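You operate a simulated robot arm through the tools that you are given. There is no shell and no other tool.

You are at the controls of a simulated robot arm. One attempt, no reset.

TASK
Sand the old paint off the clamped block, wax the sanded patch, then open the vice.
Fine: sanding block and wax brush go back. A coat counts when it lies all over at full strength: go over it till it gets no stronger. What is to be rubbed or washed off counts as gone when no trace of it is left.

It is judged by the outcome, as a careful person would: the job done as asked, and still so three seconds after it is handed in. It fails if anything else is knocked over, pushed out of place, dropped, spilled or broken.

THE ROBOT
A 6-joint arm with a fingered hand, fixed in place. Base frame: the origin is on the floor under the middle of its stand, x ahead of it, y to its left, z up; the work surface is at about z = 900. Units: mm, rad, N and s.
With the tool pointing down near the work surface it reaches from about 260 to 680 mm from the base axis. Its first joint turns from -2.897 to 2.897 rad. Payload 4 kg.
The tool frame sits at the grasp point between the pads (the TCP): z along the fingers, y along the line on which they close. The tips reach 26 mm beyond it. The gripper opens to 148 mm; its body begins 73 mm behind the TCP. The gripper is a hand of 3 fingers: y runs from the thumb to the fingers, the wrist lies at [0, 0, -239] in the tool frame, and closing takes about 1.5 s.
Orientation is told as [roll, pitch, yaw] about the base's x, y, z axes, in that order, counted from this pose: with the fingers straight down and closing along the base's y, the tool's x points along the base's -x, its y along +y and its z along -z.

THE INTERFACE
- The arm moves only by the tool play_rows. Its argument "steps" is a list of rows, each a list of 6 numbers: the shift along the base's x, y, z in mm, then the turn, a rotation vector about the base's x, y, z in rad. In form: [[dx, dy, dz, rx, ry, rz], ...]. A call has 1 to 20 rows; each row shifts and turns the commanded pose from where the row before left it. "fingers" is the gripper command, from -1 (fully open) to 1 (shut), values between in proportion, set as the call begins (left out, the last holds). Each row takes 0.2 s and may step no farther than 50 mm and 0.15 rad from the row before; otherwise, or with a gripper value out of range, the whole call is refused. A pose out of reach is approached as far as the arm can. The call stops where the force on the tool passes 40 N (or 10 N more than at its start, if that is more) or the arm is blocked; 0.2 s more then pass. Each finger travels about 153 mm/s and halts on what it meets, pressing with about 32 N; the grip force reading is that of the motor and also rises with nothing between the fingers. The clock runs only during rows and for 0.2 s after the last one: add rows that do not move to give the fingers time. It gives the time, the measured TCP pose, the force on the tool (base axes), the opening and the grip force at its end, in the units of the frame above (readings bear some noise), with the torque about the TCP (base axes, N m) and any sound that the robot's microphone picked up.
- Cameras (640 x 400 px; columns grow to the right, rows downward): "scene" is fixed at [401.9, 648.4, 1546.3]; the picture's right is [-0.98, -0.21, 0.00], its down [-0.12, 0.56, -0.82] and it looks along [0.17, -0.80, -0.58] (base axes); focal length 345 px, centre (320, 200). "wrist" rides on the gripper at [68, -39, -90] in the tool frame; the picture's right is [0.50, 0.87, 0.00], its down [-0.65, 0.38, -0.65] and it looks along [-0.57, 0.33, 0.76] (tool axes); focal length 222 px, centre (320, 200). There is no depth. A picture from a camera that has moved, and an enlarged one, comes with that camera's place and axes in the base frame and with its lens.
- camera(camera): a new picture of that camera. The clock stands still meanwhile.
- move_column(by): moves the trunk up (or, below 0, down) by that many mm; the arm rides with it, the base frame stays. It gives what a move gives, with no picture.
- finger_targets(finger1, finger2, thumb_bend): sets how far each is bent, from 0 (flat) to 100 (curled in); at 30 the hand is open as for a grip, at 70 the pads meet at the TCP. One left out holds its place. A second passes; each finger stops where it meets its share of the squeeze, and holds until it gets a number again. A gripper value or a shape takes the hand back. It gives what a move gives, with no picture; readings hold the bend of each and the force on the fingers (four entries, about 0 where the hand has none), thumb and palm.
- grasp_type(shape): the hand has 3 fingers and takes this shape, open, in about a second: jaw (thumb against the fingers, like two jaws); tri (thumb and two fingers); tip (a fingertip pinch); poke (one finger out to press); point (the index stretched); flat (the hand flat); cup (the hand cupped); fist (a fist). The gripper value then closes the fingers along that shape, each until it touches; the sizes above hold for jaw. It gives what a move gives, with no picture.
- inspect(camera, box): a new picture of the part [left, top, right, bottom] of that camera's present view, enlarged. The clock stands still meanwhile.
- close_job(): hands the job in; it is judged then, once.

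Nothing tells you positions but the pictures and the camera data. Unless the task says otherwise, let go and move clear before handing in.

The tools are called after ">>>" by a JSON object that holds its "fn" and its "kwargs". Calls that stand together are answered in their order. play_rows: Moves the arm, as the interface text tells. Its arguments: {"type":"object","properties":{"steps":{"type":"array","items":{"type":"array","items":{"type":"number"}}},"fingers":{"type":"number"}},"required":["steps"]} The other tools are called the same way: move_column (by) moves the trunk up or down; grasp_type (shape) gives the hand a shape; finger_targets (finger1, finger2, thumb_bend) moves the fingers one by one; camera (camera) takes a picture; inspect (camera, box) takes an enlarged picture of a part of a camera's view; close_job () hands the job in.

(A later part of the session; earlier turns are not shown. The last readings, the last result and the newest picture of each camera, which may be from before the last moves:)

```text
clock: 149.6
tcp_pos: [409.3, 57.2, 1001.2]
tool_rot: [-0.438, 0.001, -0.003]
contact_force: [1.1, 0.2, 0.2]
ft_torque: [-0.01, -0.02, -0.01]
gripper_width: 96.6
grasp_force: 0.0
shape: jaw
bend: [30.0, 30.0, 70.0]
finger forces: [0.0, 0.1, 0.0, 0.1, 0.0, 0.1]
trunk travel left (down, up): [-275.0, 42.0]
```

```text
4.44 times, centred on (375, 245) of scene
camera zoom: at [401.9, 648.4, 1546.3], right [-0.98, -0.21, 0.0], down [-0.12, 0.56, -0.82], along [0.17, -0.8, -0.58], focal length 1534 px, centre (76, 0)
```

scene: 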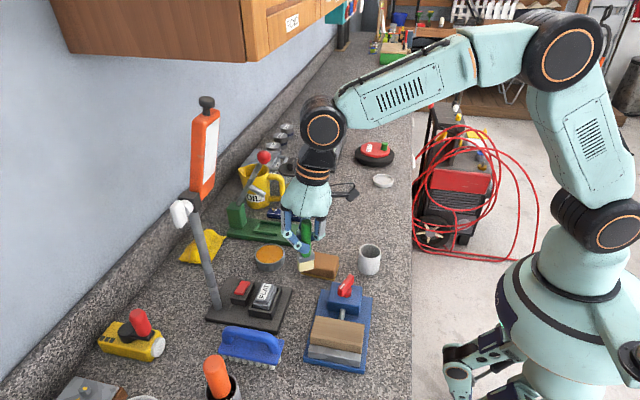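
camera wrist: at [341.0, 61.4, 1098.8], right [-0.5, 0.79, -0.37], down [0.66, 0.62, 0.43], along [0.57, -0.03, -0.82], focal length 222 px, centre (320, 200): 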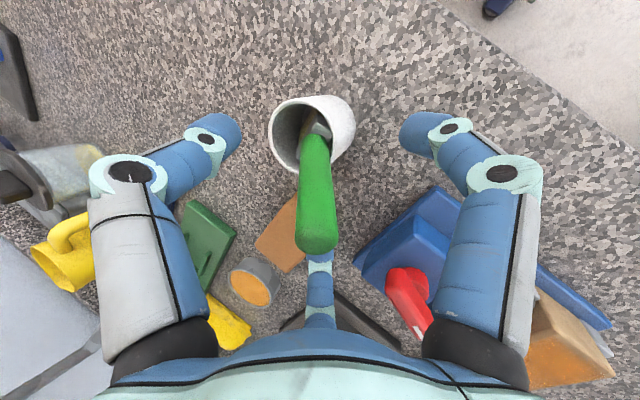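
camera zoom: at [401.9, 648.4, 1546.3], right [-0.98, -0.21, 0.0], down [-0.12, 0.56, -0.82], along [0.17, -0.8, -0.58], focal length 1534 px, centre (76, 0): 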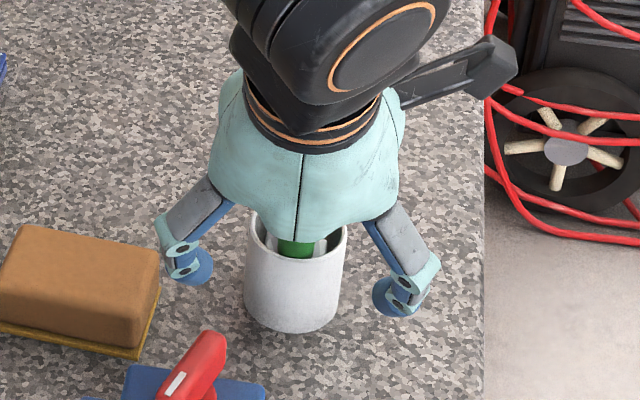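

The handle is centred between the digits. Closing gradually.

>>> {"fn": "play_rows", "kwargs": {"steps": [[0, 0, 0, 0, 0, 0], [0, 0, 0, 0, 0, 0], [0, 0, 0, 0, 0, 0]], "fingers": 0.5}}

>>> {"fn": "play_rows", "kwargs": {"steps": [[0, 0, 0, 0, 0, 0], [0, 0, 0, 0, 0, 0], [0, 0, 0, 0, 0, 0]], "fingers": 0.92}}

>>> {"fn": "inspect", "kwargs": {"camera": "wrist", "box": [200, 80, 440, 300]}}

>>> {"fn": "inspect", "kwargs": {"camera": "scene", "box": [330, 200, 420, 290]}}

```text
clock: 150.4
tcp_pos: [409.8, 57.9, 1001.0]
tool_rot: [-0.437, -0.001, -0.002]
contact_force: [-0.2, 0.4, 1.1]
ft_torque: [-0.03, -0.03, 0.0]
gripper_width: 37.6
grasp_force: 0.0
shape: jaw
bend: [76.0, 76.0, 70.0]
finger forces: [0.1, 0.1, 0.0, 0.0, 0.0, 0.1]
trunk travel left (down, up): [-275.0, 42.0]
```

```text
clock: 151.2
tcp_pos: [408.7, 57.8, 1000.3]
tool_rot: [-0.435, 0.0, 0.0]
contact_force: [-1.5, -5.4, -0.5]
ft_torque: [-0.22, -0.02, -0.03]
gripper_width: 11.4
grasp_force: 32.0
shape: jaw
bend: [72.0, 72.0, 70.0]
finger forces: [26.7, 28.5, 0.0, 0.0, 32.2, 0.0]
trunk travel left (down, up): [-275.0, 42.0]
```

```text
1.82 times, centred on (320, 190) of wrist
camera zoom: at [340.9, 60.8, 1099.0], right [-0.5, 0.79, -0.37], down [0.66, 0.62, 0.43], along [0.57, -0.03, -0.82], focal length 404 px, centre (320, 218)
```

zoom: 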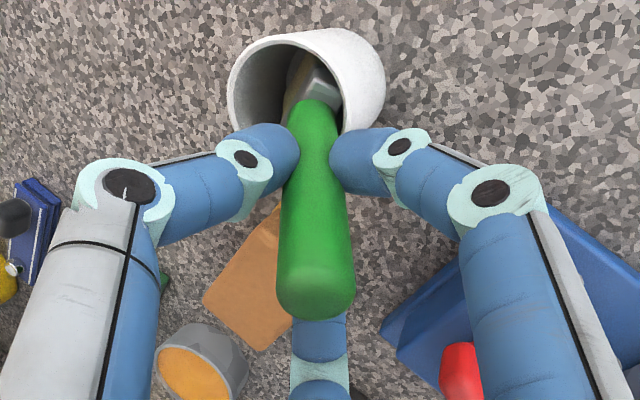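

```text
4.44 times, centred on (375, 245) of scene
camera zoom: at [401.9, 648.4, 1546.3], right [-0.98, -0.21, 0.0], down [-0.12, 0.56, -0.82], along [0.17, -0.8, -0.58], focal length 1534 px, centre (76, 0)
```

zoom: 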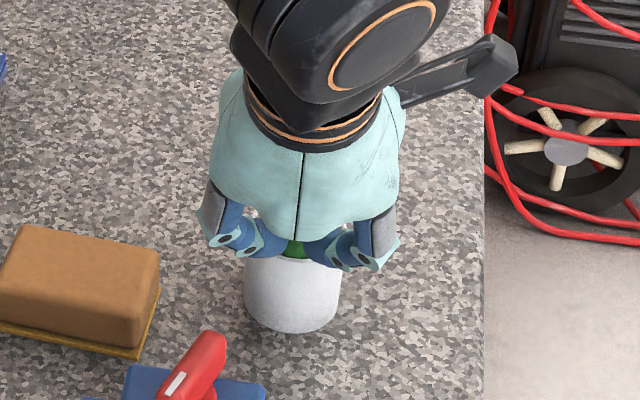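

A balanced three-point grip (27/29/32 N). Lifting out slowly, easing off the rim first.

>>> {"fn": "play_rows", "kwargs": {"steps": [[0, -0.8, 1, 0, 0, 0], [0, -0.5, 2, 0, 0, 0], [0, 0, 4, 0, 0, 0], [0, 0, 6, 0, 0, 0], [0, 0, 6, 0, 0, 0], [0, 0, 6, 0, 0, 0], [0, 0, 6, 0, 0, 0], [0, 0, 6, 0, 0, 0], [0, 0, 6, 0, 0, 0], [0, 0, 6, 0, 0, 0], [0, 0, 6, 0, 0, 0], [0, 0, 6, 0, 0, 0], [0, 0, 5, 0, 0, 0], [0, 0, 3, 0, 0, 0], [0, 0, 0, 0, 0, 0]]}}

>>> {"fn": "inspect", "kwargs": {"camera": "scene", "box": [330, 180, 420, 290]}}

>>> {"fn": "camera", "kwargs": {"camera": "wrist"}}

```text
clock: 154.4
tcp_pos: [410.5, 56.1, 1070.1]
tool_rot: [-0.437, 0.0, -0.003]
contact_force: [-0.8, -0.8, -0.7]
ft_torque: [0.04, 0.02, -0.01]
gripper_width: 11.3
grasp_force: 31.9
shape: jaw
bend: [72.0, 72.0, 70.0]
finger forces: [29.9, 30.1, 0.0, 0.0, 28.2, 0.0]
trunk travel left (down, up): [-275.0, 42.0]
```

```text
3.64 times, centred on (375, 235) of scene
camera zoom: at [401.9, 648.4, 1546.3], right [-0.98, -0.21, 0.0], down [-0.12, 0.56, -0.82], along [0.17, -0.8, -0.58], focal length 1255 px, centre (120, 73)
```

zoom: 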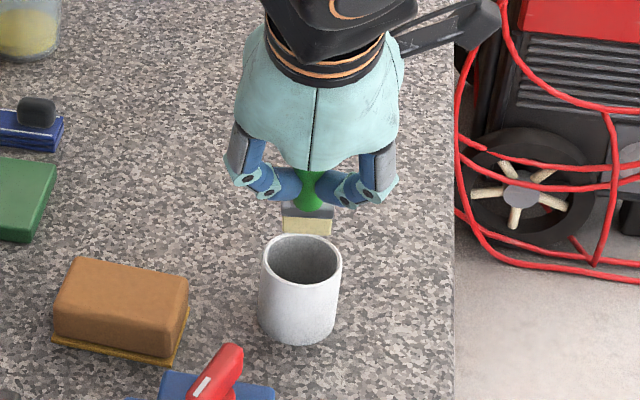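

```text
taken
camera wrist: at [341.9, 59.4, 1168.7], right [-0.5, 0.79, -0.37], down [0.66, 0.62, 0.43], along [0.57, -0.03, -0.82], focal length 222 px, centre (320, 200)
```

wrist: 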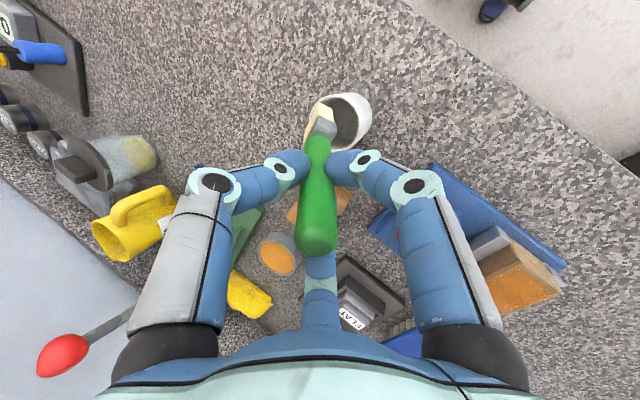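

Lifted with even forces. Now I'll slowly bring the hand and brush upright.

>>> {"fn": "play_rows", "kwargs": {"steps": [[0, 0, 2, 0.02, 0, 0], [0, 0, 3, 0.04, 0, 0], [0, 0, 3, 0.05, 0, 0], [0, 0, 3, 0.05, 0, 0], [0, 0, 3, 0.05, 0, 0], [0, 0, 2, 0.05, 0, 0], [0, 0, 2, 0.05, 0, 0], [0, 0, 2, 0.05, 0, 0], [0, 0, 0, 0.04, 0, 0], [0, 0, 0, 0.037, 0, 0], [0, 0, 0, 0, 0, 0]]}}

>>> {"fn": "inspect", "kwargs": {"camera": "scene", "box": [330, 160, 430, 280]}}

>>> {"fn": "camera", "kwargs": {"camera": "wrist"}}

```text
clock: 156.8
tcp_pos: [410.2, 56.9, 1091.7]
tool_rot: [-0.002, 0.0, -0.002]
contact_force: [-0.3, 0.2, -0.4]
ft_torque: [0.0, -0.01, 0.03]
gripper_width: 11.4
grasp_force: 32.3
shape: jaw
bend: [72.0, 72.0, 70.0]
finger forces: [29.5, 29.8, 0.0, 0.0, 28.3, 0.0]
trunk travel left (down, up): [-275.0, 42.0]
```

```text
3.33 times, centred on (380, 220) of scene
camera zoom: at [401.9, 648.4, 1546.3], right [-0.98, -0.21, 0.0], down [-0.12, 0.56, -0.82], along [0.17, -0.8, -0.58], focal length 1150 px, centre (120, 133)
```

zoom: 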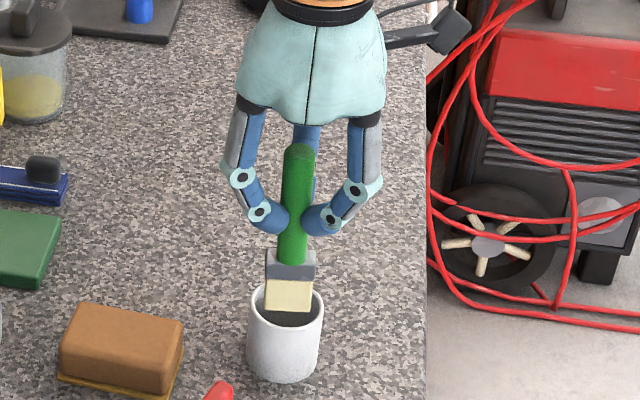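

```text
taken
camera wrist: at [341.8, 17.9, 1180.8], right [-0.5, 0.87, 0.0], down [0.66, 0.38, 0.65], along [0.57, 0.33, -0.76], focal length 222 px, centre (320, 200)
```

wrist: 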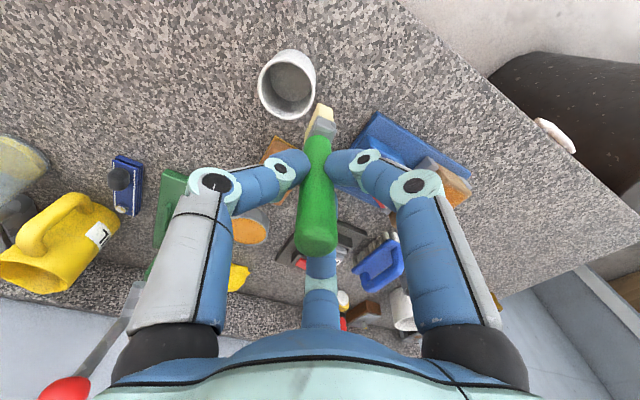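

The brush is upright, centred and evenly gripped. Carrying it slowly to the wax tin for a fresh load.

>>> {"fn": "play_rows", "kwargs": {"steps": [[2, 0, 0, 0, 0, 0], [4, 0, 0, 0, 0, 0], [6, 0, 0, 0, 0, 0], [8, 0, 0, 0, 0, 0], [9, -0.5, 0, 0, 0, 0], [9, -0.5, 0, 0, 0, 0], [9, -0.5, 0, 0, 0, 0], [9, -0.5, 0, 0, 0, 0], [9, -0.5, 0, 0, 0, 0], [9, -0.5, 0, 0, 0, 0], [9, -0.5, 0, 0, 0, 0], [9, -0.5, 0, 0, 0, 0], [9, -0.5, 0, 0, 0, 0], [8, 0, 0, 0, 0, 0], [6, 0, 0, 0, 0, 0], [4, 0, 0, 0, 0, 0], [2, 0, 0, 0, 0, 0], [0, 0, 0, 0, 0, 0]]}}

>>> {"fn": "play_rows", "kwargs": {"steps": [[2, 0, 0, 0, 0, 0], [4, 0, 0, 0, 0, 0], [6, 0, 0, 0, 0, 0], [8, 0, 0, 0, 0, 0], [9, 0, 0, 0, 0, 0], [9, 0, 0, 0, 0, 0], [9, 0, 0, 0, 0, 0], [9, 0, 0, 0, 0, 0], [9, 0, -2, 0, 0, 0], [9, 0, -4, 0, 0, 0], [9, 0, -4, 0, 0, 0], [9, 0, -4, 0, 0, 0], [9, 0, -4, 0, 0, 0], [8, 0, -4, 0, 0, 0], [6, 0, -3, 0, 0, 0], [4, 0, -3, 0, 0, 0], [2, 0, -2, 0, 0, 0], [0, 0, 0, 0, 0, 0]]}}

>>> {"fn": "camera", "kwargs": {"camera": "wrist"}}

>>> {"fn": "inspect", "kwargs": {"camera": "scene", "box": [230, 180, 340, 290]}}

```text
clock: 160.6
tcp_pos: [530.2, 51.6, 1089.8]
tool_rot: [0.001, 0.0, -0.003]
contact_force: [-0.4, -0.5, -1.0]
ft_torque: [0.01, 0.01, 0.0]
gripper_width: 11.1
grasp_force: 31.8
shape: jaw
bend: [72.0, 72.0, 70.0]
finger forces: [29.5, 29.7, 0.1, 0.0, 28.2, 0.0]
trunk travel left (down, up): [-275.0, 42.0]
```

```text
clock: 164.4
tcp_pos: [651.8, 52.3, 1059.5]
tool_rot: [0.0, -0.001, -0.003]
contact_force: [0.5, 0.0, -0.6]
ft_torque: [0.02, -0.01, -0.01]
gripper_width: 11.0
grasp_force: 31.5
shape: jaw
bend: [72.0, 72.0, 70.0]
finger forces: [29.5, 29.5, 0.1, 0.0, 28.1, 0.1]
trunk travel left (down, up): [-275.0, 42.0]
```

```text
taken
camera wrist: at [584.2, 13.1, 1150.3], right [-0.5, 0.87, 0.0], down [0.66, 0.38, 0.65], along [0.57, 0.33, -0.76], focal length 222 px, centre (320, 200)
```

wrist: 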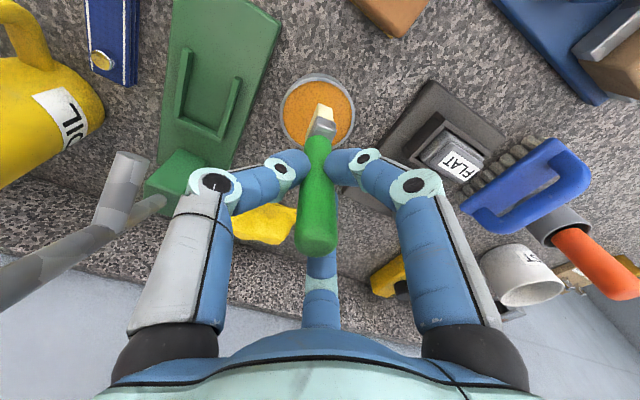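

```text
3.64 times, centred on (285, 235) of scene
camera zoom: at [401.9, 648.4, 1546.3], right [-0.98, -0.21, 0.0], down [-0.12, 0.56, -0.82], along [0.17, -0.8, -0.58], focal length 1255 px, centre (447, 73)
```

zoom: 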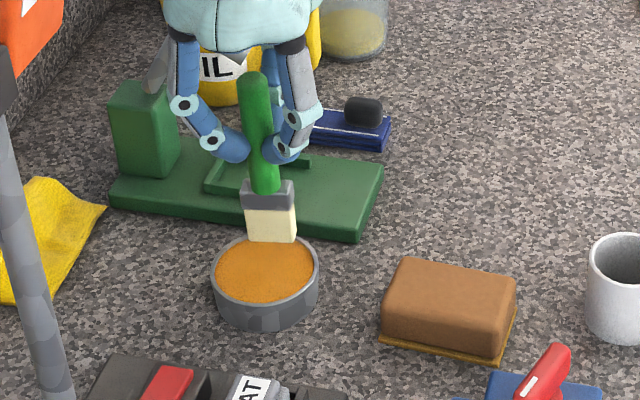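

The grip stays perfectly even when moving slowly. Lowering into the wax.

>>> {"fn": "play_rows", "kwargs": {"steps": [[0, 0, -4, 0, 0, 0], [0, 0, -7, 0, 0, 0], [0, 0, -8, 0, 0, 0], [0, 0, -6, 0, 0, 0], [0, 0, -4, 0, 0, 0], [0, 0, 0, 0, 0, 0]]}}

>>> {"fn": "play_rows", "kwargs": {"steps": [[0, 0, -3, 0, 0, 0], [0, 0, -3, 0, 0, 0], [0, 0, 0, 0, 0, 0]]}}

>>> {"fn": "inspect", "kwargs": {"camera": "scene", "box": [245, 200, 315, 280]}}

```text
clock: 165.8
tcp_pos: [651.8, 51.4, 1029.6]
tool_rot: [0.001, -0.001, -0.001]
contact_force: [0.6, 0.4, -0.7]
ft_torque: [0.03, -0.01, 0.0]
gripper_width: 11.1
grasp_force: 32.3
shape: jaw
bend: [72.0, 72.0, 70.0]
finger forces: [29.6, 29.4, 0.0, 0.0, 28.1, 0.0]
trunk travel left (down, up): [-275.0, 42.0]
```

```text
clock: 166.6
tcp_pos: [651.2, 51.3, 1027.0]
tool_rot: [-0.001, -0.004, -0.002]
contact_force: [-1.3, -1.3, 19.6]
ft_torque: [-0.05, 0.01, -0.07]
gripper_width: 11.4
grasp_force: 31.8
shape: jaw
bend: [73.0, 73.0, 70.0]
finger forces: [34.0, 33.4, 0.0, 0.1, 33.5, 0.0]
trunk travel left (down, up): [-275.0, 42.0]
```

```text
5.00 times, centred on (280, 240) of scene
camera zoom: at [401.9, 648.4, 1546.3], right [-0.98, -0.21, 0.0], down [-0.12, 0.56, -0.82], along [0.17, -0.8, -0.58], focal length 1726 px, centre (520, 0)
```

zoom: 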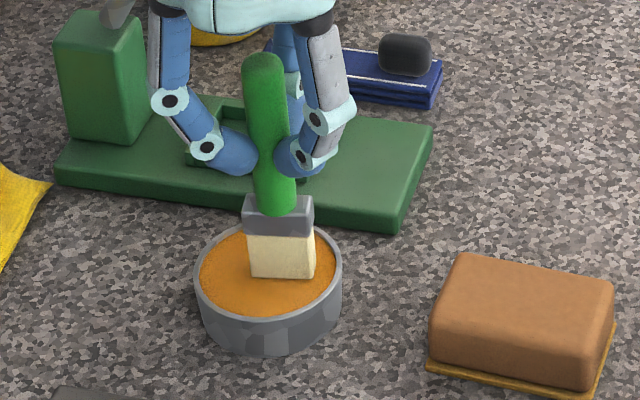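

In contact with the wax (a bit firm). Easing off, then lifting and carrying slowly to the workpiece.

>>> {"fn": "play_rows", "kwargs": {"steps": [[0, 0, 1.5, 0, 0, 0], [0, 0, 0, 0, 0, 0], [0, 0, 2, 0, 0, 0], [0, 0, 4, 0, 0, 0], [0, 0, 6, 0, 0, 0], [0, 0, 8, 0, 0, 0], [0, 0, 8, 0, 0, 0], [0, 0, 8, 0, 0, 0], [0, 0, 8, 0, 0, 0], [0, 0, 8, 0, 0, 0], [0, 0, 8, 0, 0, 0], [0, 0, 8, 0, 0, 0], [0, 0, 6, 0, 0, 0], [0, 0, 4, 0, 0, 0], [0, 0, 2, 0, 0, 0], [0, 0, 0, 0, 0, 0]]}}

>>> {"fn": "play_rows", "kwargs": {"steps": [[-2, 2, 0, 0, 0, 0], [-4, 4, 0, 0, 0, 0], [-5, 5, 0, 0, 0, 0], [-6, 6, 0, 0, 0, 0], [-7, 7, 0, 0, 0, 0], [-7, 7, 0, 0, 0, 0], [-7, 7, 0, 0, 0, 0], [-7, 7, 0, 0, 0, 0], [-7, 7, 0, 0, 0, 0], [-7, 7, 0, 0, 0, 0], [-7, 7, 0, 0, 0, 0], [-7, 7, 0, 0, 0, 0], [-7, 7, 0, 0, 0, 0], [-7, 7, 0, 0, 0, 0], [-7, 7, 0, 0, 0, 0], [-6, 6, 0, 0, 0, 0], [-5, 5, 0, 0, 0, 0], [-4, 4, 0, 0, 0, 0], [-2, 2, 0, 0, 0, 0], [0, 0, 0, 0, 0, 0]]}}

```text
clock: 170.0
tcp_pos: [651.0, 52.2, 1106.1]
tool_rot: [-0.001, 0.0, -0.003]
contact_force: [0.5, 0.5, -0.1]
ft_torque: [-0.01, -0.01, 0.01]
gripper_width: 11.5
grasp_force: 32.3
shape: jaw
bend: [73.0, 73.0, 70.0]
finger forces: [32.3, 30.5, 0.0, 0.0, 30.1, 0.0]
trunk travel left (down, up): [-275.0, 42.0]
```

```text
clock: 174.2
tcp_pos: [541.3, 164.0, 1106.7]
tool_rot: [0.0, 0.001, -0.003]
contact_force: [0.4, -0.1, 0.1]
ft_torque: [0.02, 0.04, 0.02]
gripper_width: 11.8
grasp_force: 31.9
shape: jaw
bend: [73.0, 73.0, 70.0]
finger forces: [32.2, 29.7, 0.0, 0.0, 29.4, 0.0]
trunk travel left (down, up): [-275.0, 42.0]
```

>>> {"fn": "play_rows", "kwargs": {"steps": [[-2, 2, 0, 0, 0, 0], [-4, 4, 0, 0, 0, 0], [-5, 5, 0, 0, 0, 0], [-6, 6, 0, 0, 0, 0], [-7, 7, 0, 0, 0, 0], [-7, 7, 0, 0, 0, 0], [-7, 7, 0, 0, 0, 0], [-7, 7, 0, 0, 0, 0], [-7, 7, 0, 0, 0, 0], [-7, 7, 0, 0, 0, 0], [-7, 7, 0, 0, 0, 0], [-7, 7, 0, 0, 0, 0], [-6, 6, 0, 0, 0, 0], [-5, 5, 0, 0, 0, 0], [-4, 4, 0, 0, 0, 0], [-2, 2, 0, 0, 0, 0], [0, 0, 0, 0, 0, 0]]}}

>>> {"fn": "inspect", "kwargs": {"camera": "scene", "box": [290, 230, 400, 370]}}

>>> {"fn": "camera", "kwargs": {"camera": "wrist"}}

```text
clock: 177.8
tcp_pos: [450.9, 254.9, 1106.7]
tool_rot: [0.0, 0.001, -0.001]
contact_force: [-0.9, 0.0, -0.2]
ft_torque: [0.0, 0.01, 0.01]
gripper_width: 11.6
grasp_force: 31.4
shape: jaw
bend: [73.0, 73.0, 70.0]
finger forces: [32.1, 29.3, 0.0, 0.1, 29.1, 0.0]
trunk travel left (down, up): [-275.0, 42.0]
```

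```text
2.86 times, centred on (345, 300) of scene
camera zoom: at [401.9, 648.4, 1546.3], right [-0.98, -0.21, 0.0], down [-0.12, 0.56, -0.82], along [0.17, -0.8, -0.58], focal length 986 px, centre (249, -86)
```

zoom: 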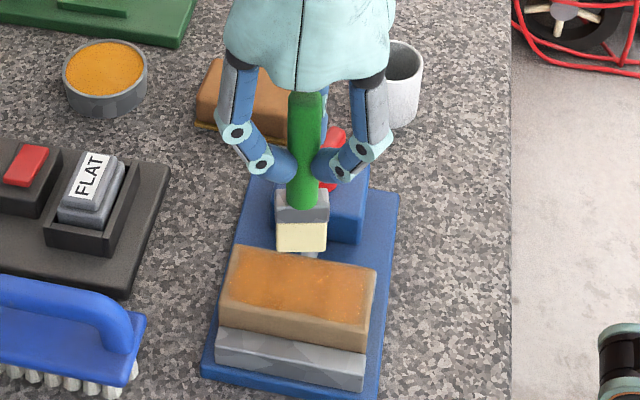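

```text
taken
camera wrist: at [382.9, 215.0, 1196.6], right [-0.5, 0.87, 0.0], down [0.66, 0.38, 0.65], along [0.57, 0.33, -0.76], focal length 222 px, centre (320, 200)
```

wrist: 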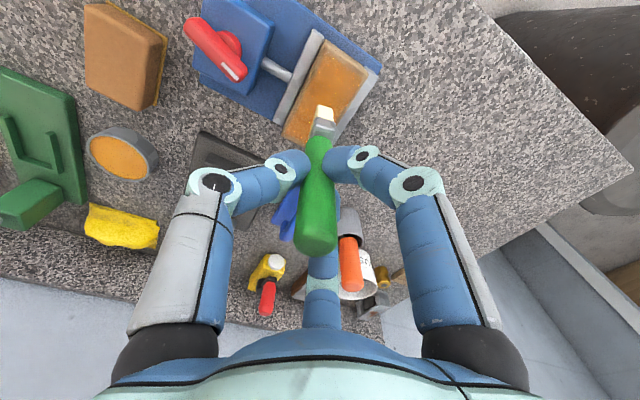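

The brush is well held over the workpiece. I'll move to the low-x end and lower carefully to contact.

>>> {"fn": "play_rows", "kwargs": {"steps": [[-3, -1, -3, 0, 0, 0], [-6, -2, -6, 0, 0, 0], [-7, -2, -7, 0, 0, 0], [-7, -2, -7, 0, 0, 0], [-7, -2, -6, 0, 0, 0], [-5, -1, -5, 0, 0, 0], [-3, 0, -3, 0, 0, 0], [0, 0, -2, 0, 0, 0], [0, 0, 0, 0, 0, 0]]}}

>>> {"fn": "play_rows", "kwargs": {"steps": [[0, 0, -2, 0, 0, 0], [0, 0, -1, 0, 0, 0], [0, 0, 0, 0, 0, 0]]}}

>>> {"fn": "play_rows", "kwargs": {"steps": [[0, 0, -1, 0, 0, 0], [0, 0, -1, 0, 0, 0], [0, 0, 0, 0, 0, 0]]}}

```text
clock: 179.8
tcp_pos: [413.4, 242.7, 1068.2]
tool_rot: [0.001, 0.001, -0.001]
contact_force: [-0.3, 0.1, 0.6]
ft_torque: [0.01, -0.02, -0.02]
gripper_width: 11.3
grasp_force: 32.4
shape: jaw
bend: [73.0, 73.0, 70.0]
finger forces: [32.7, 28.5, 0.1, 0.1, 29.6, 0.0]
trunk travel left (down, up): [-275.0, 42.0]
```

```text
clock: 180.6
tcp_pos: [412.0, 242.3, 1064.1]
tool_rot: [0.001, -0.001, -0.001]
contact_force: [1.2, -1.0, -0.6]
ft_torque: [-0.04, -0.05, -0.03]
gripper_width: 10.3
grasp_force: 31.9
shape: jaw
bend: [73.0, 73.0, 70.0]
finger forces: [28.0, 24.7, 0.0, 0.0, 31.7, 0.0]
trunk travel left (down, up): [-275.0, 42.0]
```

```text
clock: 181.4
tcp_pos: [412.0, 243.7, 1062.9]
tool_rot: [-0.001, 0.0, -0.001]
contact_force: [0.3, 0.2, -0.3]
ft_torque: [-0.02, -0.02, 0.0]
gripper_width: 6.0
grasp_force: 32.9
shape: jaw
bend: [75.0, 75.0, 73.0]
finger forces: [32.8, 33.1, 0.1, 0.0, 36.6, 0.0]
trunk travel left (down, up): [-275.0, 42.0]
```

The grip reading changed (11 → 6 mm) with no contact. I'm stopping to look.

>>> {"fn": "inspect", "kwargs": {"camera": "scene", "box": [300, 250, 400, 360]}}

>>> {"fn": "inspect", "kwargs": {"camera": "wrist", "box": [220, 60, 420, 300]}}

```text
3.64 times, centred on (350, 305) of scene
camera zoom: at [401.9, 648.4, 1546.3], right [-0.98, -0.21, 0.0], down [-0.12, 0.56, -0.82], along [0.17, -0.8, -0.58], focal length 1255 px, centre (211, -182)
```

zoom: 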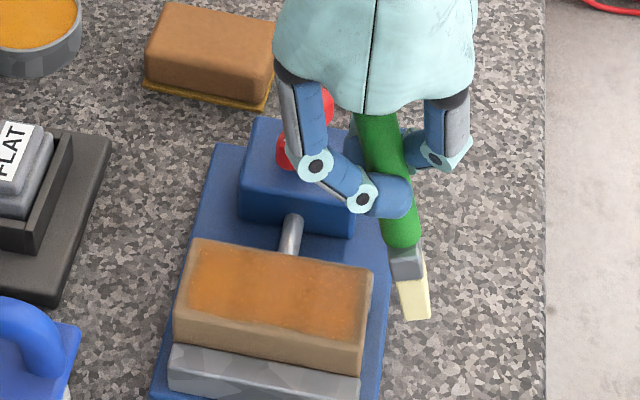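

```text
1.67 times, centred on (320, 180) of wrist
camera zoom: at [344.3, 204.3, 1152.8], right [-0.5, 0.87, 0.0], down [0.66, 0.38, 0.65], along [0.57, 0.33, -0.76], focal length 370 px, centre (320, 233)
```

zoom: 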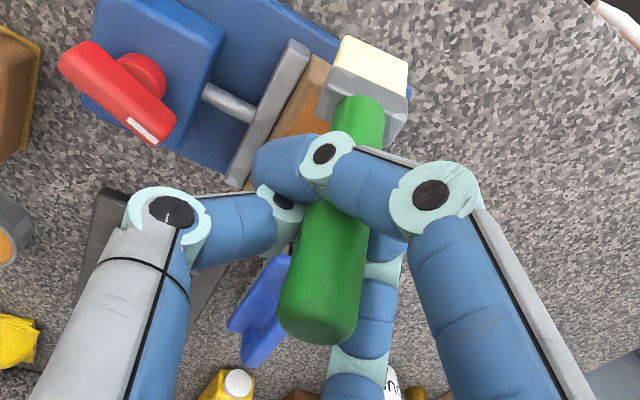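

The brush popped into the wedged position again (tilted about 15°, tip off the low-x end of the work). That position held well for a long time before, so I'll raise it, stand it upright, and use only light strokes.

>>> {"fn": "play_rows", "kwargs": {"steps": [[0, 0, 3, 0, 0, 0], [0, 0, 6, 0, 0, 0], [0, 0, 8, 0, 0, 0], [0, 0, 8, 0, 0, 0], [0, 0, 3, -0.015, -0.03, 0], [0, 0, 0, -0.02, -0.045, 0], [0, 0, 0, -0.02, -0.045, 0], [0, 0, 0, -0.02, -0.045, 0], [0, 0, 0, -0.018, -0.045, 0], [0, 0, 0, -0.014, -0.04, 0], [0, 0, 0, 0, 0, 0]]}}

>>> {"fn": "inspect", "kwargs": {"camera": "scene", "box": [300, 230, 400, 350]}}

>>> {"fn": "inspect", "kwargs": {"camera": "wrist", "box": [220, 60, 420, 300]}}

```text
clock: 183.8
tcp_pos: [413.2, 243.4, 1090.7]
tool_rot: [-0.11, -0.251, 0.013]
contact_force: [-0.5, -0.6, -1.2]
ft_torque: [0.01, -0.04, -0.01]
gripper_width: 5.2
grasp_force: 31.6
shape: jaw
bend: [75.0, 75.0, 73.0]
finger forces: [33.5, 32.4, 0.1, 0.1, 35.1, 0.0]
trunk travel left (down, up): [-275.0, 42.0]
```

```text
3.33 times, centred on (350, 290) of scene
camera zoom: at [401.9, 648.4, 1546.3], right [-0.98, -0.21, 0.0], down [-0.12, 0.56, -0.82], along [0.17, -0.8, -0.58], focal length 1150 px, centre (220, -100)
```

zoom: 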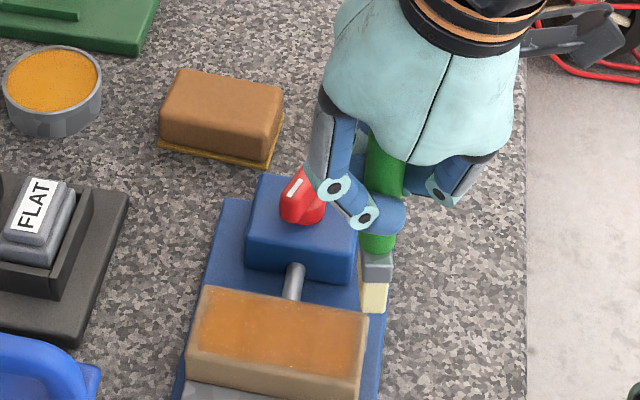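

```text
1.67 times, centred on (320, 180) of wrist
camera zoom: at [323.8, 213.7, 1165.2], right [-0.47, 0.86, -0.22], down [0.48, 0.45, 0.75], along [0.74, 0.25, -0.62], focal length 370 px, centre (320, 233)
```

zoom: 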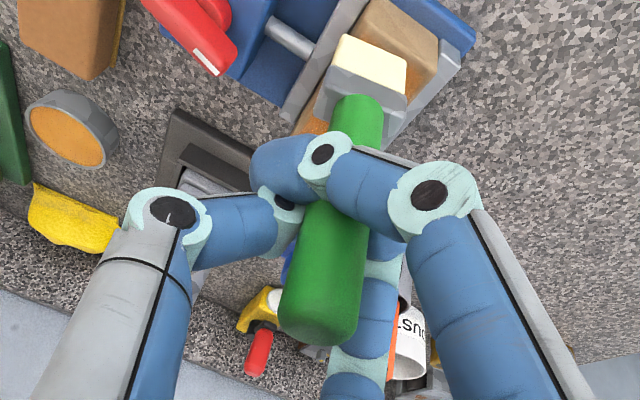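

The brush is upright again, with its wide side along y and its tip near (400, 239, 994). I'll use strokes along x in a few y-lanes, lightly. Moving over the work and lowering.

>>> {"fn": "play_rows", "kwargs": {"steps": [[2, 2, -2, 0, 0, 0], [4, 3, -4, 0, 0, 0], [5, 4, -5, 0, 0, 0], [6, 3, -6, 0, 0, 0], [6, 2, -6, 0, 0, 0], [4, 0, -4, 0, 0, 0], [0, 0, -2, 0, 0, 0], [0, 0, 0, 0, 0, 0]]}}

>>> {"fn": "inspect", "kwargs": {"camera": "scene", "box": [305, 270, 385, 350]}}

```text
clock: 185.6
tcp_pos: [439.2, 257.2, 1061.2]
tool_rot: [-0.11, -0.25, 0.012]
contact_force: [0.9, -0.6, -0.5]
ft_torque: [-0.02, -0.02, 0.01]
gripper_width: 5.4
grasp_force: 32.1
shape: jaw
bend: [75.0, 75.0, 73.0]
finger forces: [33.5, 32.3, 0.0, 0.0, 35.0, 0.0]
trunk travel left (down, up): [-275.0, 42.0]
```

```text
5.00 times, centred on (345, 310) of scene
camera zoom: at [401.9, 648.4, 1546.3], right [-0.98, -0.21, 0.0], down [-0.12, 0.56, -0.82], along [0.17, -0.8, -0.58], focal length 1726 px, centre (195, -350)
```

zoom: 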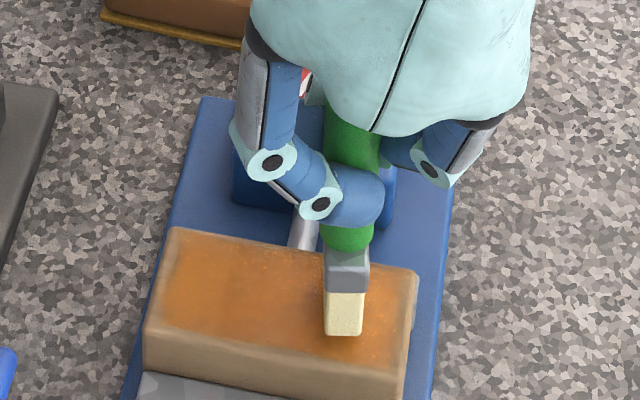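

>>> {"fn": "play_rows", "kwargs": {"steps": [[0, 0, -1, 0, 0, 0], [0, 0, -1, 0, 0, 0], [0, 0, 0, 0, 0, 0]]}}

>>> {"fn": "play_rows", "kwargs": {"steps": [[0, 0, -1, 0, 0, 0], [0, 0, 0, 0, 0, 0]]}}

>>> {"fn": "play_rows", "kwargs": {"steps": [[0, 0, -1, 0, 0, 0], [0, 0, 0, 0, 0, 0]]}}

```text
clock: 186.4
tcp_pos: [439.1, 257.3, 1060.1]
tool_rot: [-0.109, -0.25, 0.013]
contact_force: [0.6, 0.8, 0.3]
ft_torque: [0.0, -0.03, -0.03]
gripper_width: 5.4
grasp_force: 32.0
shape: jaw
bend: [75.0, 75.0, 73.0]
finger forces: [33.6, 32.4, 0.1, 0.0, 35.1, 0.1]
trunk travel left (down, up): [-275.0, 42.0]
```

```text
clock: 187.0
tcp_pos: [439.5, 257.7, 1059.0]
tool_rot: [-0.11, -0.25, 0.01]
contact_force: [-0.5, -1.0, 0.0]
ft_torque: [-0.04, -0.04, 0.03]
gripper_width: 5.3
grasp_force: 32.3
shape: jaw
bend: [75.0, 75.0, 73.0]
finger forces: [33.6, 32.5, 0.0, 0.0, 35.0, 0.1]
trunk travel left (down, up): [-275.0, 42.0]
```

```text
clock: 187.6
tcp_pos: [439.8, 257.3, 1058.1]
tool_rot: [-0.109, -0.251, 0.014]
contact_force: [0.2, 0.5, -0.8]
ft_torque: [0.02, 0.0, 0.0]
gripper_width: 5.3
grasp_force: 32.1
shape: jaw
bend: [75.0, 75.0, 73.0]
finger forces: [33.6, 32.5, 0.0, 0.0, 35.0, 0.1]
trunk travel left (down, up): [-275.0, 42.0]
```

>>> {"fn": "play_rows", "kwargs": {"steps": [[0, 0, -1, 0, 0, 0], [0, 0, 0, 0, 0, 0]]}}

>>> {"fn": "play_rows", "kwargs": {"steps": [[0, 0, -1, 0, 0, 0], [0, 0, 0, 0, 0, 0]]}}

>>> {"fn": "play_rows", "kwargs": {"steps": [[0, 0, -0.7, 0, 0, 0], [0, 0, 0, 0, 0, 0]]}}

```text
clock: 188.2
tcp_pos: [440.7, 257.8, 1057.2]
tool_rot: [-0.11, -0.25, 0.012]
contact_force: [0.4, -0.3, 2.8]
ft_torque: [0.04, 0.08, 0.0]
gripper_width: 5.4
grasp_force: 31.8
shape: jaw
bend: [75.0, 75.0, 74.0]
finger forces: [34.4, 32.5, 0.0, 0.0, 34.5, 0.0]
trunk travel left (down, up): [-275.0, 42.0]
```

```text
clock: 188.8
tcp_pos: [439.4, 256.7, 1056.1]
tool_rot: [-0.107, -0.252, 0.012]
contact_force: [1.0, -1.8, 10.3]
ft_torque: [0.02, 0.11, 0.0]
gripper_width: 5.5
grasp_force: 31.7
shape: jaw
bend: [75.0, 76.0, 74.0]
finger forces: [35.0, 32.1, 0.0, 0.0, 34.1, 0.0]
trunk travel left (down, up): [-275.0, 42.0]
```

```text
clock: 189.4
tcp_pos: [439.8, 256.7, 1055.2]
tool_rot: [-0.107, -0.252, 0.01]
contact_force: [-0.2, -2.6, 16.7]
ft_torque: [0.02, 0.16, -0.03]
gripper_width: 5.6
grasp_force: 32.0
shape: jaw
bend: [75.0, 76.0, 74.0]
finger forces: [35.9, 31.9, 0.0, 0.0, 34.5, 0.0]
trunk travel left (down, up): [-275.0, 42.0]
```

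Contact found. I'll ease to a light pressure and stroke along x.

>>> {"fn": "play_rows", "kwargs": {"steps": [[0, 0, 1.3, 0, 0, 0], [-7, 0, 0, 0, 0, 0], [-8, 0, 0, 0, 0, 0], [-7, 0, 0, 0, 0, 0], [8, 0, 0, 0, 0, 0], [8, 0, 0, 0, 0, 0], [8, 0, 0, 0, 0, 0], [8, 0, 0, 0, 0, 0], [0, 0, 0, 0, 0, 0]]}}

>>> {"fn": "inspect", "kwargs": {"camera": "scene", "box": [305, 270, 385, 350]}}

```text
clock: 191.4
tcp_pos: [448.8, 255.5, 1055.7]
tool_rot: [-0.11, -0.247, 0.013]
contact_force: [-0.7, -0.5, 0.7]
ft_torque: [0.0, 0.06, -0.04]
gripper_width: 5.7
grasp_force: 32.3
shape: jaw
bend: [75.0, 76.0, 74.0]
finger forces: [37.6, 35.6, 0.1, 0.1, 34.8, 0.0]
trunk travel left (down, up): [-275.0, 42.0]
```

```text
5.00 times, centred on (345, 310) of scene
camera zoom: at [401.9, 648.4, 1546.3], right [-0.98, -0.21, 0.0], down [-0.12, 0.56, -0.82], along [0.17, -0.8, -0.58], focal length 1726 px, centre (195, -350)
```

zoom: 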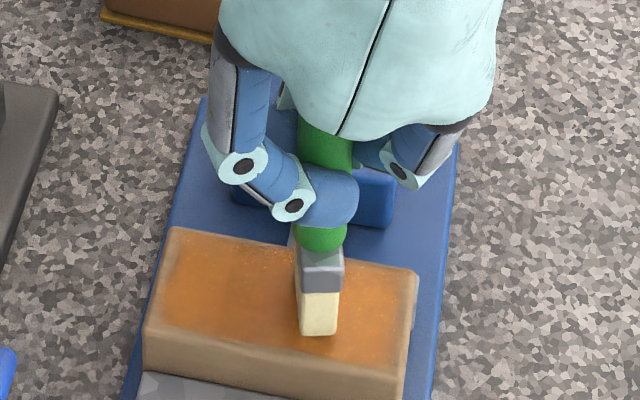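

>>> {"fn": "play_rows", "kwargs": {"steps": [[8, 0, -0.5, 0, 0, 0], [9, 0, 0, 0, 0, 0], [9, 0, 0, 0, 0, 0], [9, 0, 0, 0, 0, 0], [9, 0, 0, 0, 0, 0], [8, 0, 0, 0, 0, 0], [6, 0, 0, 0, 0, 0], [-6, 6, 0, 0, 0, 0], [-9, 2, 0, 0, 0, 0], [-9, 0, 0, 0, 0, 0], [-9, 0, 0, 0, 0, 0], [-9, 0, 0, 0, 0, 0], [-9, 0, 0, 0, 0, 0], [-9, 0, 0, 0, 0, 0], [-9, 0, 0, 0, 0, 0], [-9, 0, 0, 0, 0, 0], [-9, 0, 0, 0, 0, 0], [0, 0, 0, 0, 0, 0]]}}

>>> {"fn": "inspect", "kwargs": {"camera": "scene", "box": [305, 270, 385, 350]}}

```text
clock: 195.2
tcp_pos: [420.7, 265.1, 1056.0]
tool_rot: [-0.108, -0.25, 0.013]
contact_force: [2.8, 0.0, 12.5]
ft_torque: [0.03, -0.23, -0.03]
gripper_width: 5.3
grasp_force: 31.9
shape: jaw
bend: [76.0, 75.0, 75.0]
finger forces: [43.9, 46.0, 0.0, 0.0, 56.4, 0.0]
trunk travel left (down, up): [-275.0, 42.0]
```

```text
5.00 times, centred on (345, 310) of scene
camera zoom: at [401.9, 648.4, 1546.3], right [-0.98, -0.21, 0.0], down [-0.12, 0.56, -0.82], along [0.17, -0.8, -0.58], focal length 1726 px, centre (195, -350)
```

zoom: 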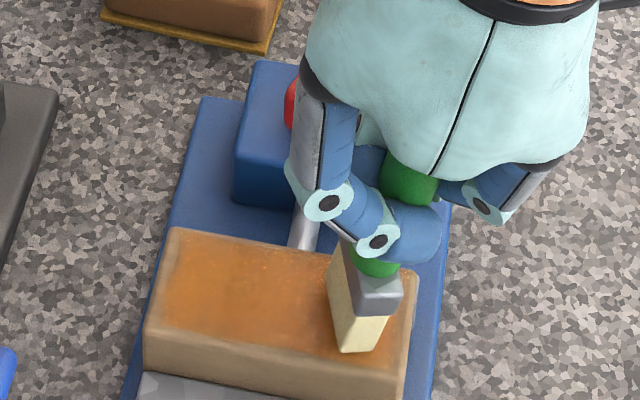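

Pressure rose to 12 N and the brush tipped a little. Easing off and stroking back more lightly.

>>> {"fn": "play_rows", "kwargs": {"steps": [[2, 0, 1.0, 0, 0, 0], [5, 0, 0, 0, 0, 0], [7, 0, 0, 0, 0, 0], [7, 0, 0, 0, 0, 0], [0, 0, 0, 0, 0, 0]]}}

>>> {"fn": "inspect", "kwargs": {"camera": "scene", "box": [305, 270, 385, 350]}}

>>> {"fn": "inspect", "kwargs": {"camera": "wrist", "box": [220, 60, 420, 300]}}

```text
clock: 196.4
tcp_pos: [440.8, 264.2, 1056.7]
tool_rot: [-0.108, -0.251, 0.012]
contact_force: [0.0, 0.7, -1.0]
ft_torque: [0.0, 0.01, -0.01]
gripper_width: 4.8
grasp_force: 31.9
shape: jaw
bend: [76.0, 76.0, 74.0]
finger forces: [45.3, 44.3, 0.0, 0.0, 45.0, 0.1]
trunk travel left (down, up): [-275.0, 42.0]
```

```text
5.00 times, centred on (345, 310) of scene
camera zoom: at [401.9, 648.4, 1546.3], right [-0.98, -0.21, 0.0], down [-0.12, 0.56, -0.82], along [0.17, -0.8, -0.58], focal length 1726 px, centre (195, -350)
```

zoom: 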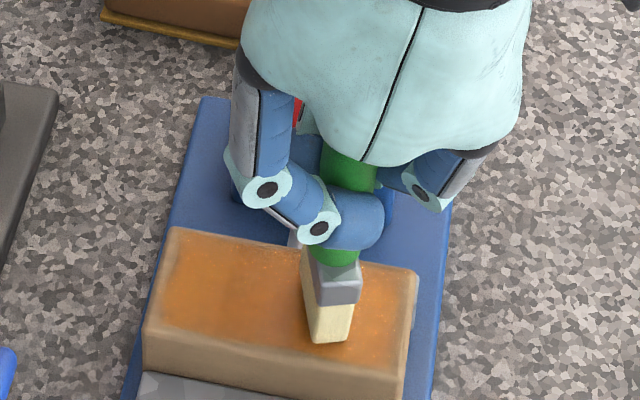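

```text
1.67 times, centred on (320, 180) of wrist
camera zoom: at [352.1, 235.3, 1131.6], right [-0.47, 0.86, -0.22], down [0.48, 0.45, 0.75], along [0.74, 0.25, -0.62], focal length 370 px, centre (320, 233)
```

zoom: 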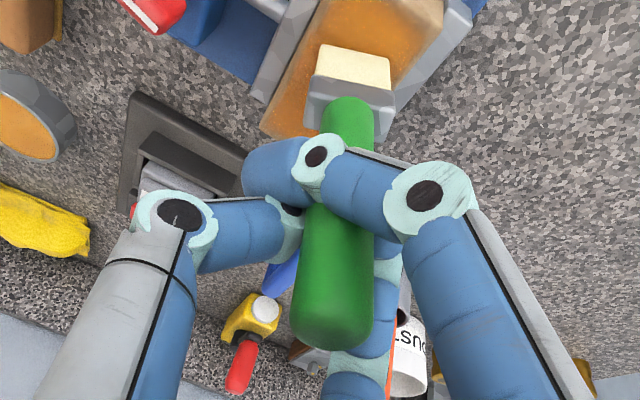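

The hold is firm now (about 45 N per digit). Lowering slightly and continuing with light strokes along x.

>>> {"fn": "play_rows", "kwargs": {"steps": [[3, 0, -0.7, 0, 0, 0], [8, 0, 0, 0, 0, 0], [8, 0, 0, 0, 0, 0], [8, 0, 0, 0, 0, 0], [8, 0, 0, 0, 0, 0], [8, 0, 0, 0, 0, 0], [8, 0, 0, 0, 0, 0], [8, 0, 0, 0, 0, 0], [6, 0, 0, 0, 0, 0], [0, 0, 0, 0, 0, 0]]}}

>>> {"fn": "inspect", "kwargs": {"camera": "scene", "box": [305, 270, 385, 350]}}

```text
clock: 198.6
tcp_pos: [508.1, 264.5, 1056.7]
tool_rot: [-0.111, -0.25, 0.011]
contact_force: [-0.8, -0.3, 1.6]
ft_torque: [0.05, 0.1, 0.01]
gripper_width: 4.7
grasp_force: 32.0
shape: jaw
bend: [76.0, 76.0, 74.0]
finger forces: [50.3, 47.0, 0.1, 0.0, 46.9, 0.1]
trunk travel left (down, up): [-275.0, 42.0]
```

```text
5.00 times, centred on (345, 310) of scene
camera zoom: at [401.9, 648.4, 1546.3], right [-0.98, -0.21, 0.0], down [-0.12, 0.56, -0.82], along [0.17, -0.8, -0.58], focal length 1726 px, centre (195, -350)
```

zoom: 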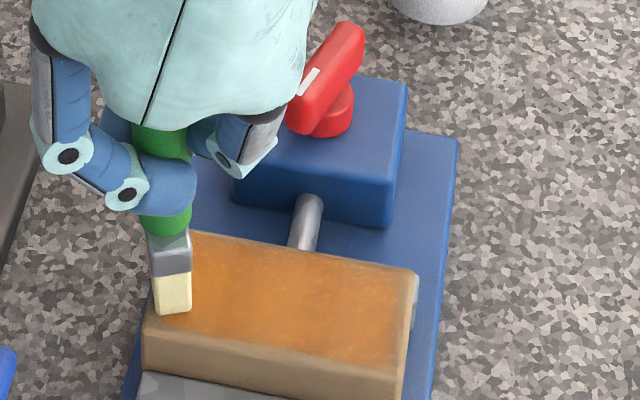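

That stroke evened the coat nicely. I'll use only +x strokes, lifting for each return. Next lane is nearer the +y edge.

>>> {"fn": "play_rows", "kwargs": {"steps": [[0, 2, 4, 0, 0, 0], [-6, 3, 3, 0, 0, 0], [-12, 2, 0, 0, 0, 0], [-14, 0, 0, 0, 0, 0], [-14, 0, 0, 0, 0, 0], [-14, 0, 0, 0, 0, 0], [-14, 0, 0, 0, 0, 0], [-10, 0, 0, 0, 0, 0], [-6, 0, -3, 0, 0, 0], [0, 0, -4, 0, 0, 0], [0, 0, 0, 0, 0, 0]]}}

>>> {"fn": "inspect", "kwargs": {"camera": "scene", "box": [305, 270, 385, 350]}}

```text
clock: 201.0
tcp_pos: [418.7, 272.4, 1056.0]
tool_rot: [-0.109, -0.253, 0.012]
contact_force: [0.2, 0.7, 2.0]
ft_torque: [0.01, 0.02, -0.02]
gripper_width: 4.2
grasp_force: 32.2
shape: jaw
bend: [76.0, 76.0, 74.0]
finger forces: [48.7, 46.5, 0.1, 0.0, 47.2, 0.0]
trunk travel left (down, up): [-275.0, 42.0]
```

```text
5.00 times, centred on (345, 310) of scene
camera zoom: at [401.9, 648.4, 1546.3], right [-0.98, -0.21, 0.0], down [-0.12, 0.56, -0.82], along [0.17, -0.8, -0.58], focal length 1726 px, centre (195, -350)
```

zoom: 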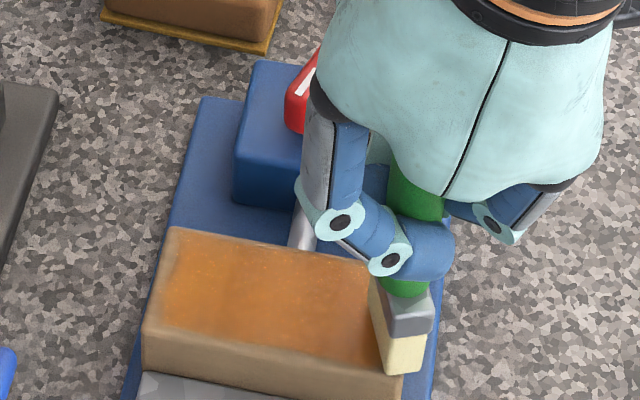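

>>> {"fn": "play_rows", "kwargs": {"steps": [[4, 0, 0, 0, 0, 0], [7, 0, 0, 0, 0, 0], [8, 0, 0, 0, 0, 0], [8, 0, 0, 0, 0, 0], [8, 0, 0, 0, 0, 0], [8, 0, 0, 0, 0, 0], [8, 0, 0, 0, 0, 0], [8, 0, 0, 0, 0, 0], [8, 0, 0, 0, 0, 0], [8, 0, 0, 0, 0, 0], [8, 0, 0, 0, 0, 0], [7, 0, 0, 0, 0, 0], [0, 0, 0, 0, 0, 0]]}}

>>> {"fn": "inspect", "kwargs": {"camera": "scene", "box": [305, 270, 385, 350]}}

```text
clock: 203.8
tcp_pos: [506.5, 270.6, 1055.4]
tool_rot: [-0.111, -0.251, 0.013]
contact_force: [-1.4, 0.8, 0.8]
ft_torque: [-0.03, 0.09, 0.03]
gripper_width: 4.3
grasp_force: 31.7
shape: jaw
bend: [76.0, 76.0, 74.0]
finger forces: [51.9, 48.0, 0.1, 0.1, 48.2, 0.1]
trunk travel left (down, up): [-275.0, 42.0]
```

```text
5.00 times, centred on (345, 310) of scene
camera zoom: at [401.9, 648.4, 1546.3], right [-0.98, -0.21, 0.0], down [-0.12, 0.56, -0.82], along [0.17, -0.8, -0.58], focal length 1726 px, centre (195, -350)
```

zoom: 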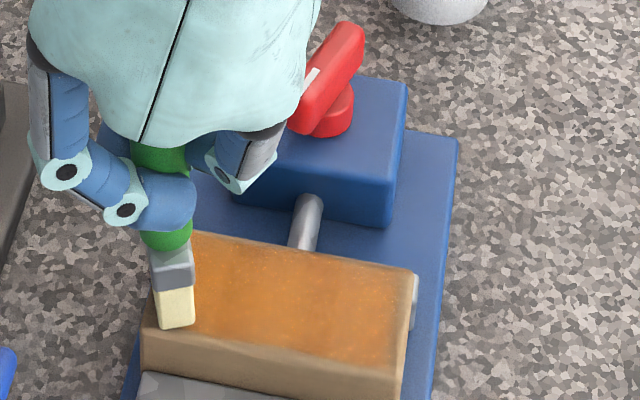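

Good. Next lane: toward the -y edge.

>>> {"fn": "play_rows", "kwargs": {"steps": [[0, -3, 4, 0, 0, 0], [-6, -6, 3, 0, 0, 0], [-12, -6, 0, 0, 0, 0], [-14, -6, 0, 0, 0, 0], [-14, -2, 0, 0, 0, 0], [-14, 0, 0, 0, 0, 0], [-14, 0, 0, 0, 0, 0], [-10, 0, 0, 0, 0, 0], [-4, 0, -3, 0, 0, 0], [0, 0, -4.2, 0, 0, 0], [0, 0, 0, 0, 0, 0]]}}

>>> {"fn": "inspect", "kwargs": {"camera": "scene", "box": [305, 270, 385, 350]}}

```text
clock: 206.2
tcp_pos: [420.1, 248.2, 1054.4]
tool_rot: [-0.109, -0.251, 0.012]
contact_force: [0.1, 0.3, 7.4]
ft_torque: [0.02, 0.07, -0.01]
gripper_width: 4.2
grasp_force: 32.0
shape: jaw
bend: [76.0, 76.0, 74.0]
finger forces: [50.8, 47.7, 0.0, 0.1, 49.2, 0.1]
trunk travel left (down, up): [-275.0, 42.0]
```

```text
5.00 times, centred on (345, 310) of scene
camera zoom: at [401.9, 648.4, 1546.3], right [-0.98, -0.21, 0.0], down [-0.12, 0.56, -0.82], along [0.17, -0.8, -0.58], focal length 1726 px, centre (195, -350)
```

zoom: 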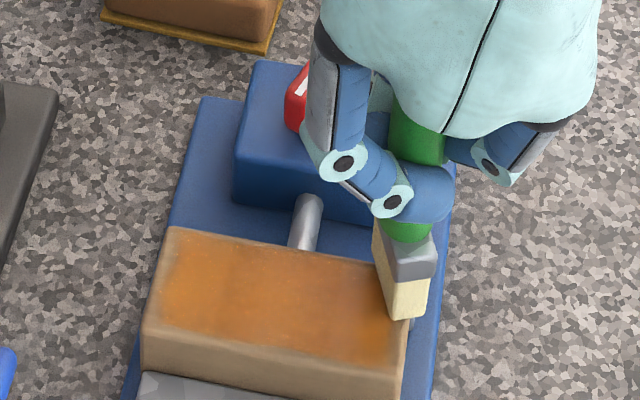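

>>> {"fn": "play_rows", "kwargs": {"steps": [[4, 0, 0.2, 0, 0, 0], [7, 0, 0, 0, 0, 0], [8, 0, 0, 0, 0, 0], [8, 0, 0, 0, 0, 0], [8, 0, 0, 0, 0, 0], [8, 0, 0, 0, 0, 0], [8, 0, 0, 0, 0, 0], [8, 0, 0, 0, 0, 0], [8, 0, 0, 0, 0, 0], [8, 0, 0, 0, 0, 0], [8, 0, 0, 0, 0, 0], [6, 0, 0, 0, 0, 0], [0, 0, 0, 0, 0, 0]]}}

>>> {"fn": "inspect", "kwargs": {"camera": "scene", "box": [312, 308, 372, 348]}}

```text
clock: 209.0
tcp_pos: [507.2, 249.9, 1055.3]
tool_rot: [-0.11, -0.251, 0.012]
contact_force: [-2.0, -0.4, 2.5]
ft_torque: [0.04, 0.18, 0.01]
gripper_width: 4.1
grasp_force: 32.2
shape: jaw
bend: [76.0, 76.0, 74.0]
finger forces: [53.9, 49.1, 0.1, 0.1, 49.1, 0.0]
trunk travel left (down, up): [-275.0, 42.0]
```

```text
10.00 times, centred on (342, 328) of scene
camera zoom: at [401.9, 648.4, 1546.3], right [-0.98, -0.21, 0.0], down [-0.12, 0.56, -0.82], along [0.17, -0.8, -0.58], focal length 3451 px, centre (100, -1080)
```

zoom: 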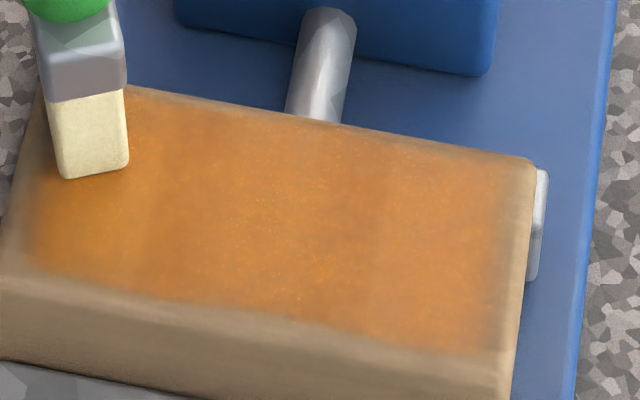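

The coat is much more even, with two faint weaker bands (x ≈ 469 and x ≈ 434). I'll work those with short light back-and-forth strokes, staying clear of the block's ends so it isn't nudged.

>>> {"fn": "play_rows", "kwargs": {"steps": [[-4, 0, 0, 0, 0, 0], [-7, 0, 0, 0, 0, 0], [-7, 0, 0, 0, 0, 0], [-7, 0, 0, 0, 0, 0], [-7, 0, 0, 0, 0, 0], [6, 3, 0, 0, 0, 0], [7, 3, 0, 0, 0, 0], [7, 0, 0, 0, 0, 0], [7, 0, 0, 0, 0, 0], [-7, 3, 0, 0, 0, 0], [-7, 3, 0, 0, 0, 0], [-7, 0, 0, 0, 0, 0], [-7, 0, 0, 0, 0, 0], [0, 0, 0, 0, 0, 0]]}}

>>> {"fn": "inspect", "kwargs": {"camera": "scene", "box": [305, 270, 385, 350]}}

```text
clock: 212.0
tcp_pos: [474.0, 260.5, 1055.0]
tool_rot: [-0.11, -0.25, 0.015]
contact_force: [1.6, -0.3, 4.9]
ft_torque: [0.02, -0.1, 0.01]
gripper_width: 4.6
grasp_force: 31.8
shape: jaw
bend: [76.0, 75.0, 74.0]
finger forces: [49.4, 51.1, 0.0, 0.0, 60.1, 0.0]
trunk travel left (down, up): [-275.0, 42.0]
```

```text
5.00 times, centred on (345, 310) of scene
camera zoom: at [401.9, 648.4, 1546.3], right [-0.98, -0.21, 0.0], down [-0.12, 0.56, -0.82], along [0.17, -0.8, -0.58], focal length 1726 px, centre (195, -350)
```

zoom: 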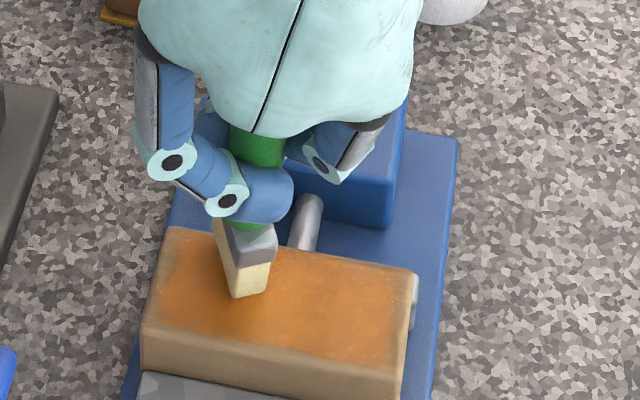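

>>> {"fn": "play_rows", "kwargs": {"steps": [[6, 3, 0, 0, 0, 0], [7, 3, 0, 0, 0, 0], [7, 0, 0, 0, 0, 0], [7, 0, 0, 0, 0, 0], [-7, 3, 0, 0, 0, 0], [-7, 2, 0, 0, 0, 0], [-7, 0, 0, 0, 0, 0], [-7, 0, 0, 0, 0, 0], [-7, 0, 0, 0, 0, 0], [-7, 0, 0, 0, 0, 0], [-7, 0, 0, 0, 0, 0], [-7, 0, 0, 0, 0, 0], [-6, -3, 0, 0, 0, 0], [7, -3, 0, 0, 0, 0], [7, 0, 0, 0, 0, 0], [7, 0, 0, 0, 0, 0], [-7, -3, 0, 0, 0, 0], [-7, -2, 0, 0, 0, 0], [-7, 0, 0, 0, 0, 0], [0, 0, 0, 0, 0, 0]]}}

>>> {"fn": "inspect", "kwargs": {"camera": "scene", "box": [305, 270, 385, 350]}}

```text
clock: 216.2
tcp_pos: [440.0, 260.9, 1057.0]
tool_rot: [-0.111, -0.25, 0.012]
contact_force: [-0.8, 0.4, -0.6]
ft_torque: [0.0, 0.01, 0.02]
gripper_width: 3.7
grasp_force: 31.6
shape: jaw
bend: [76.0, 75.0, 74.0]
finger forces: [53.4, 52.7, 0.1, 0.0, 57.6, 0.0]
trunk travel left (down, up): [-275.0, 42.0]
```

```text
5.00 times, centred on (345, 310) of scene
camera zoom: at [401.9, 648.4, 1546.3], right [-0.98, -0.21, 0.0], down [-0.12, 0.56, -0.82], along [0.17, -0.8, -0.58], focal length 1726 px, centre (195, -350)
```

zoom: 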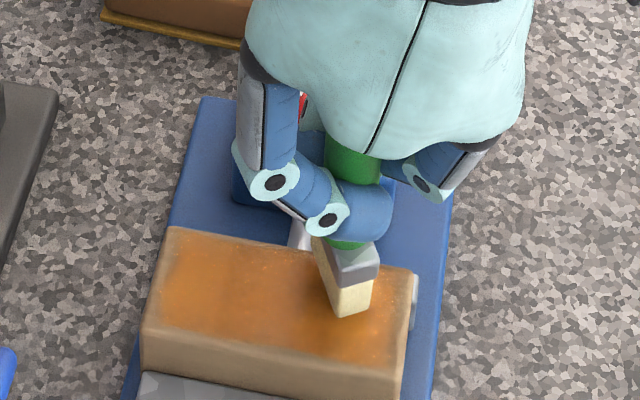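

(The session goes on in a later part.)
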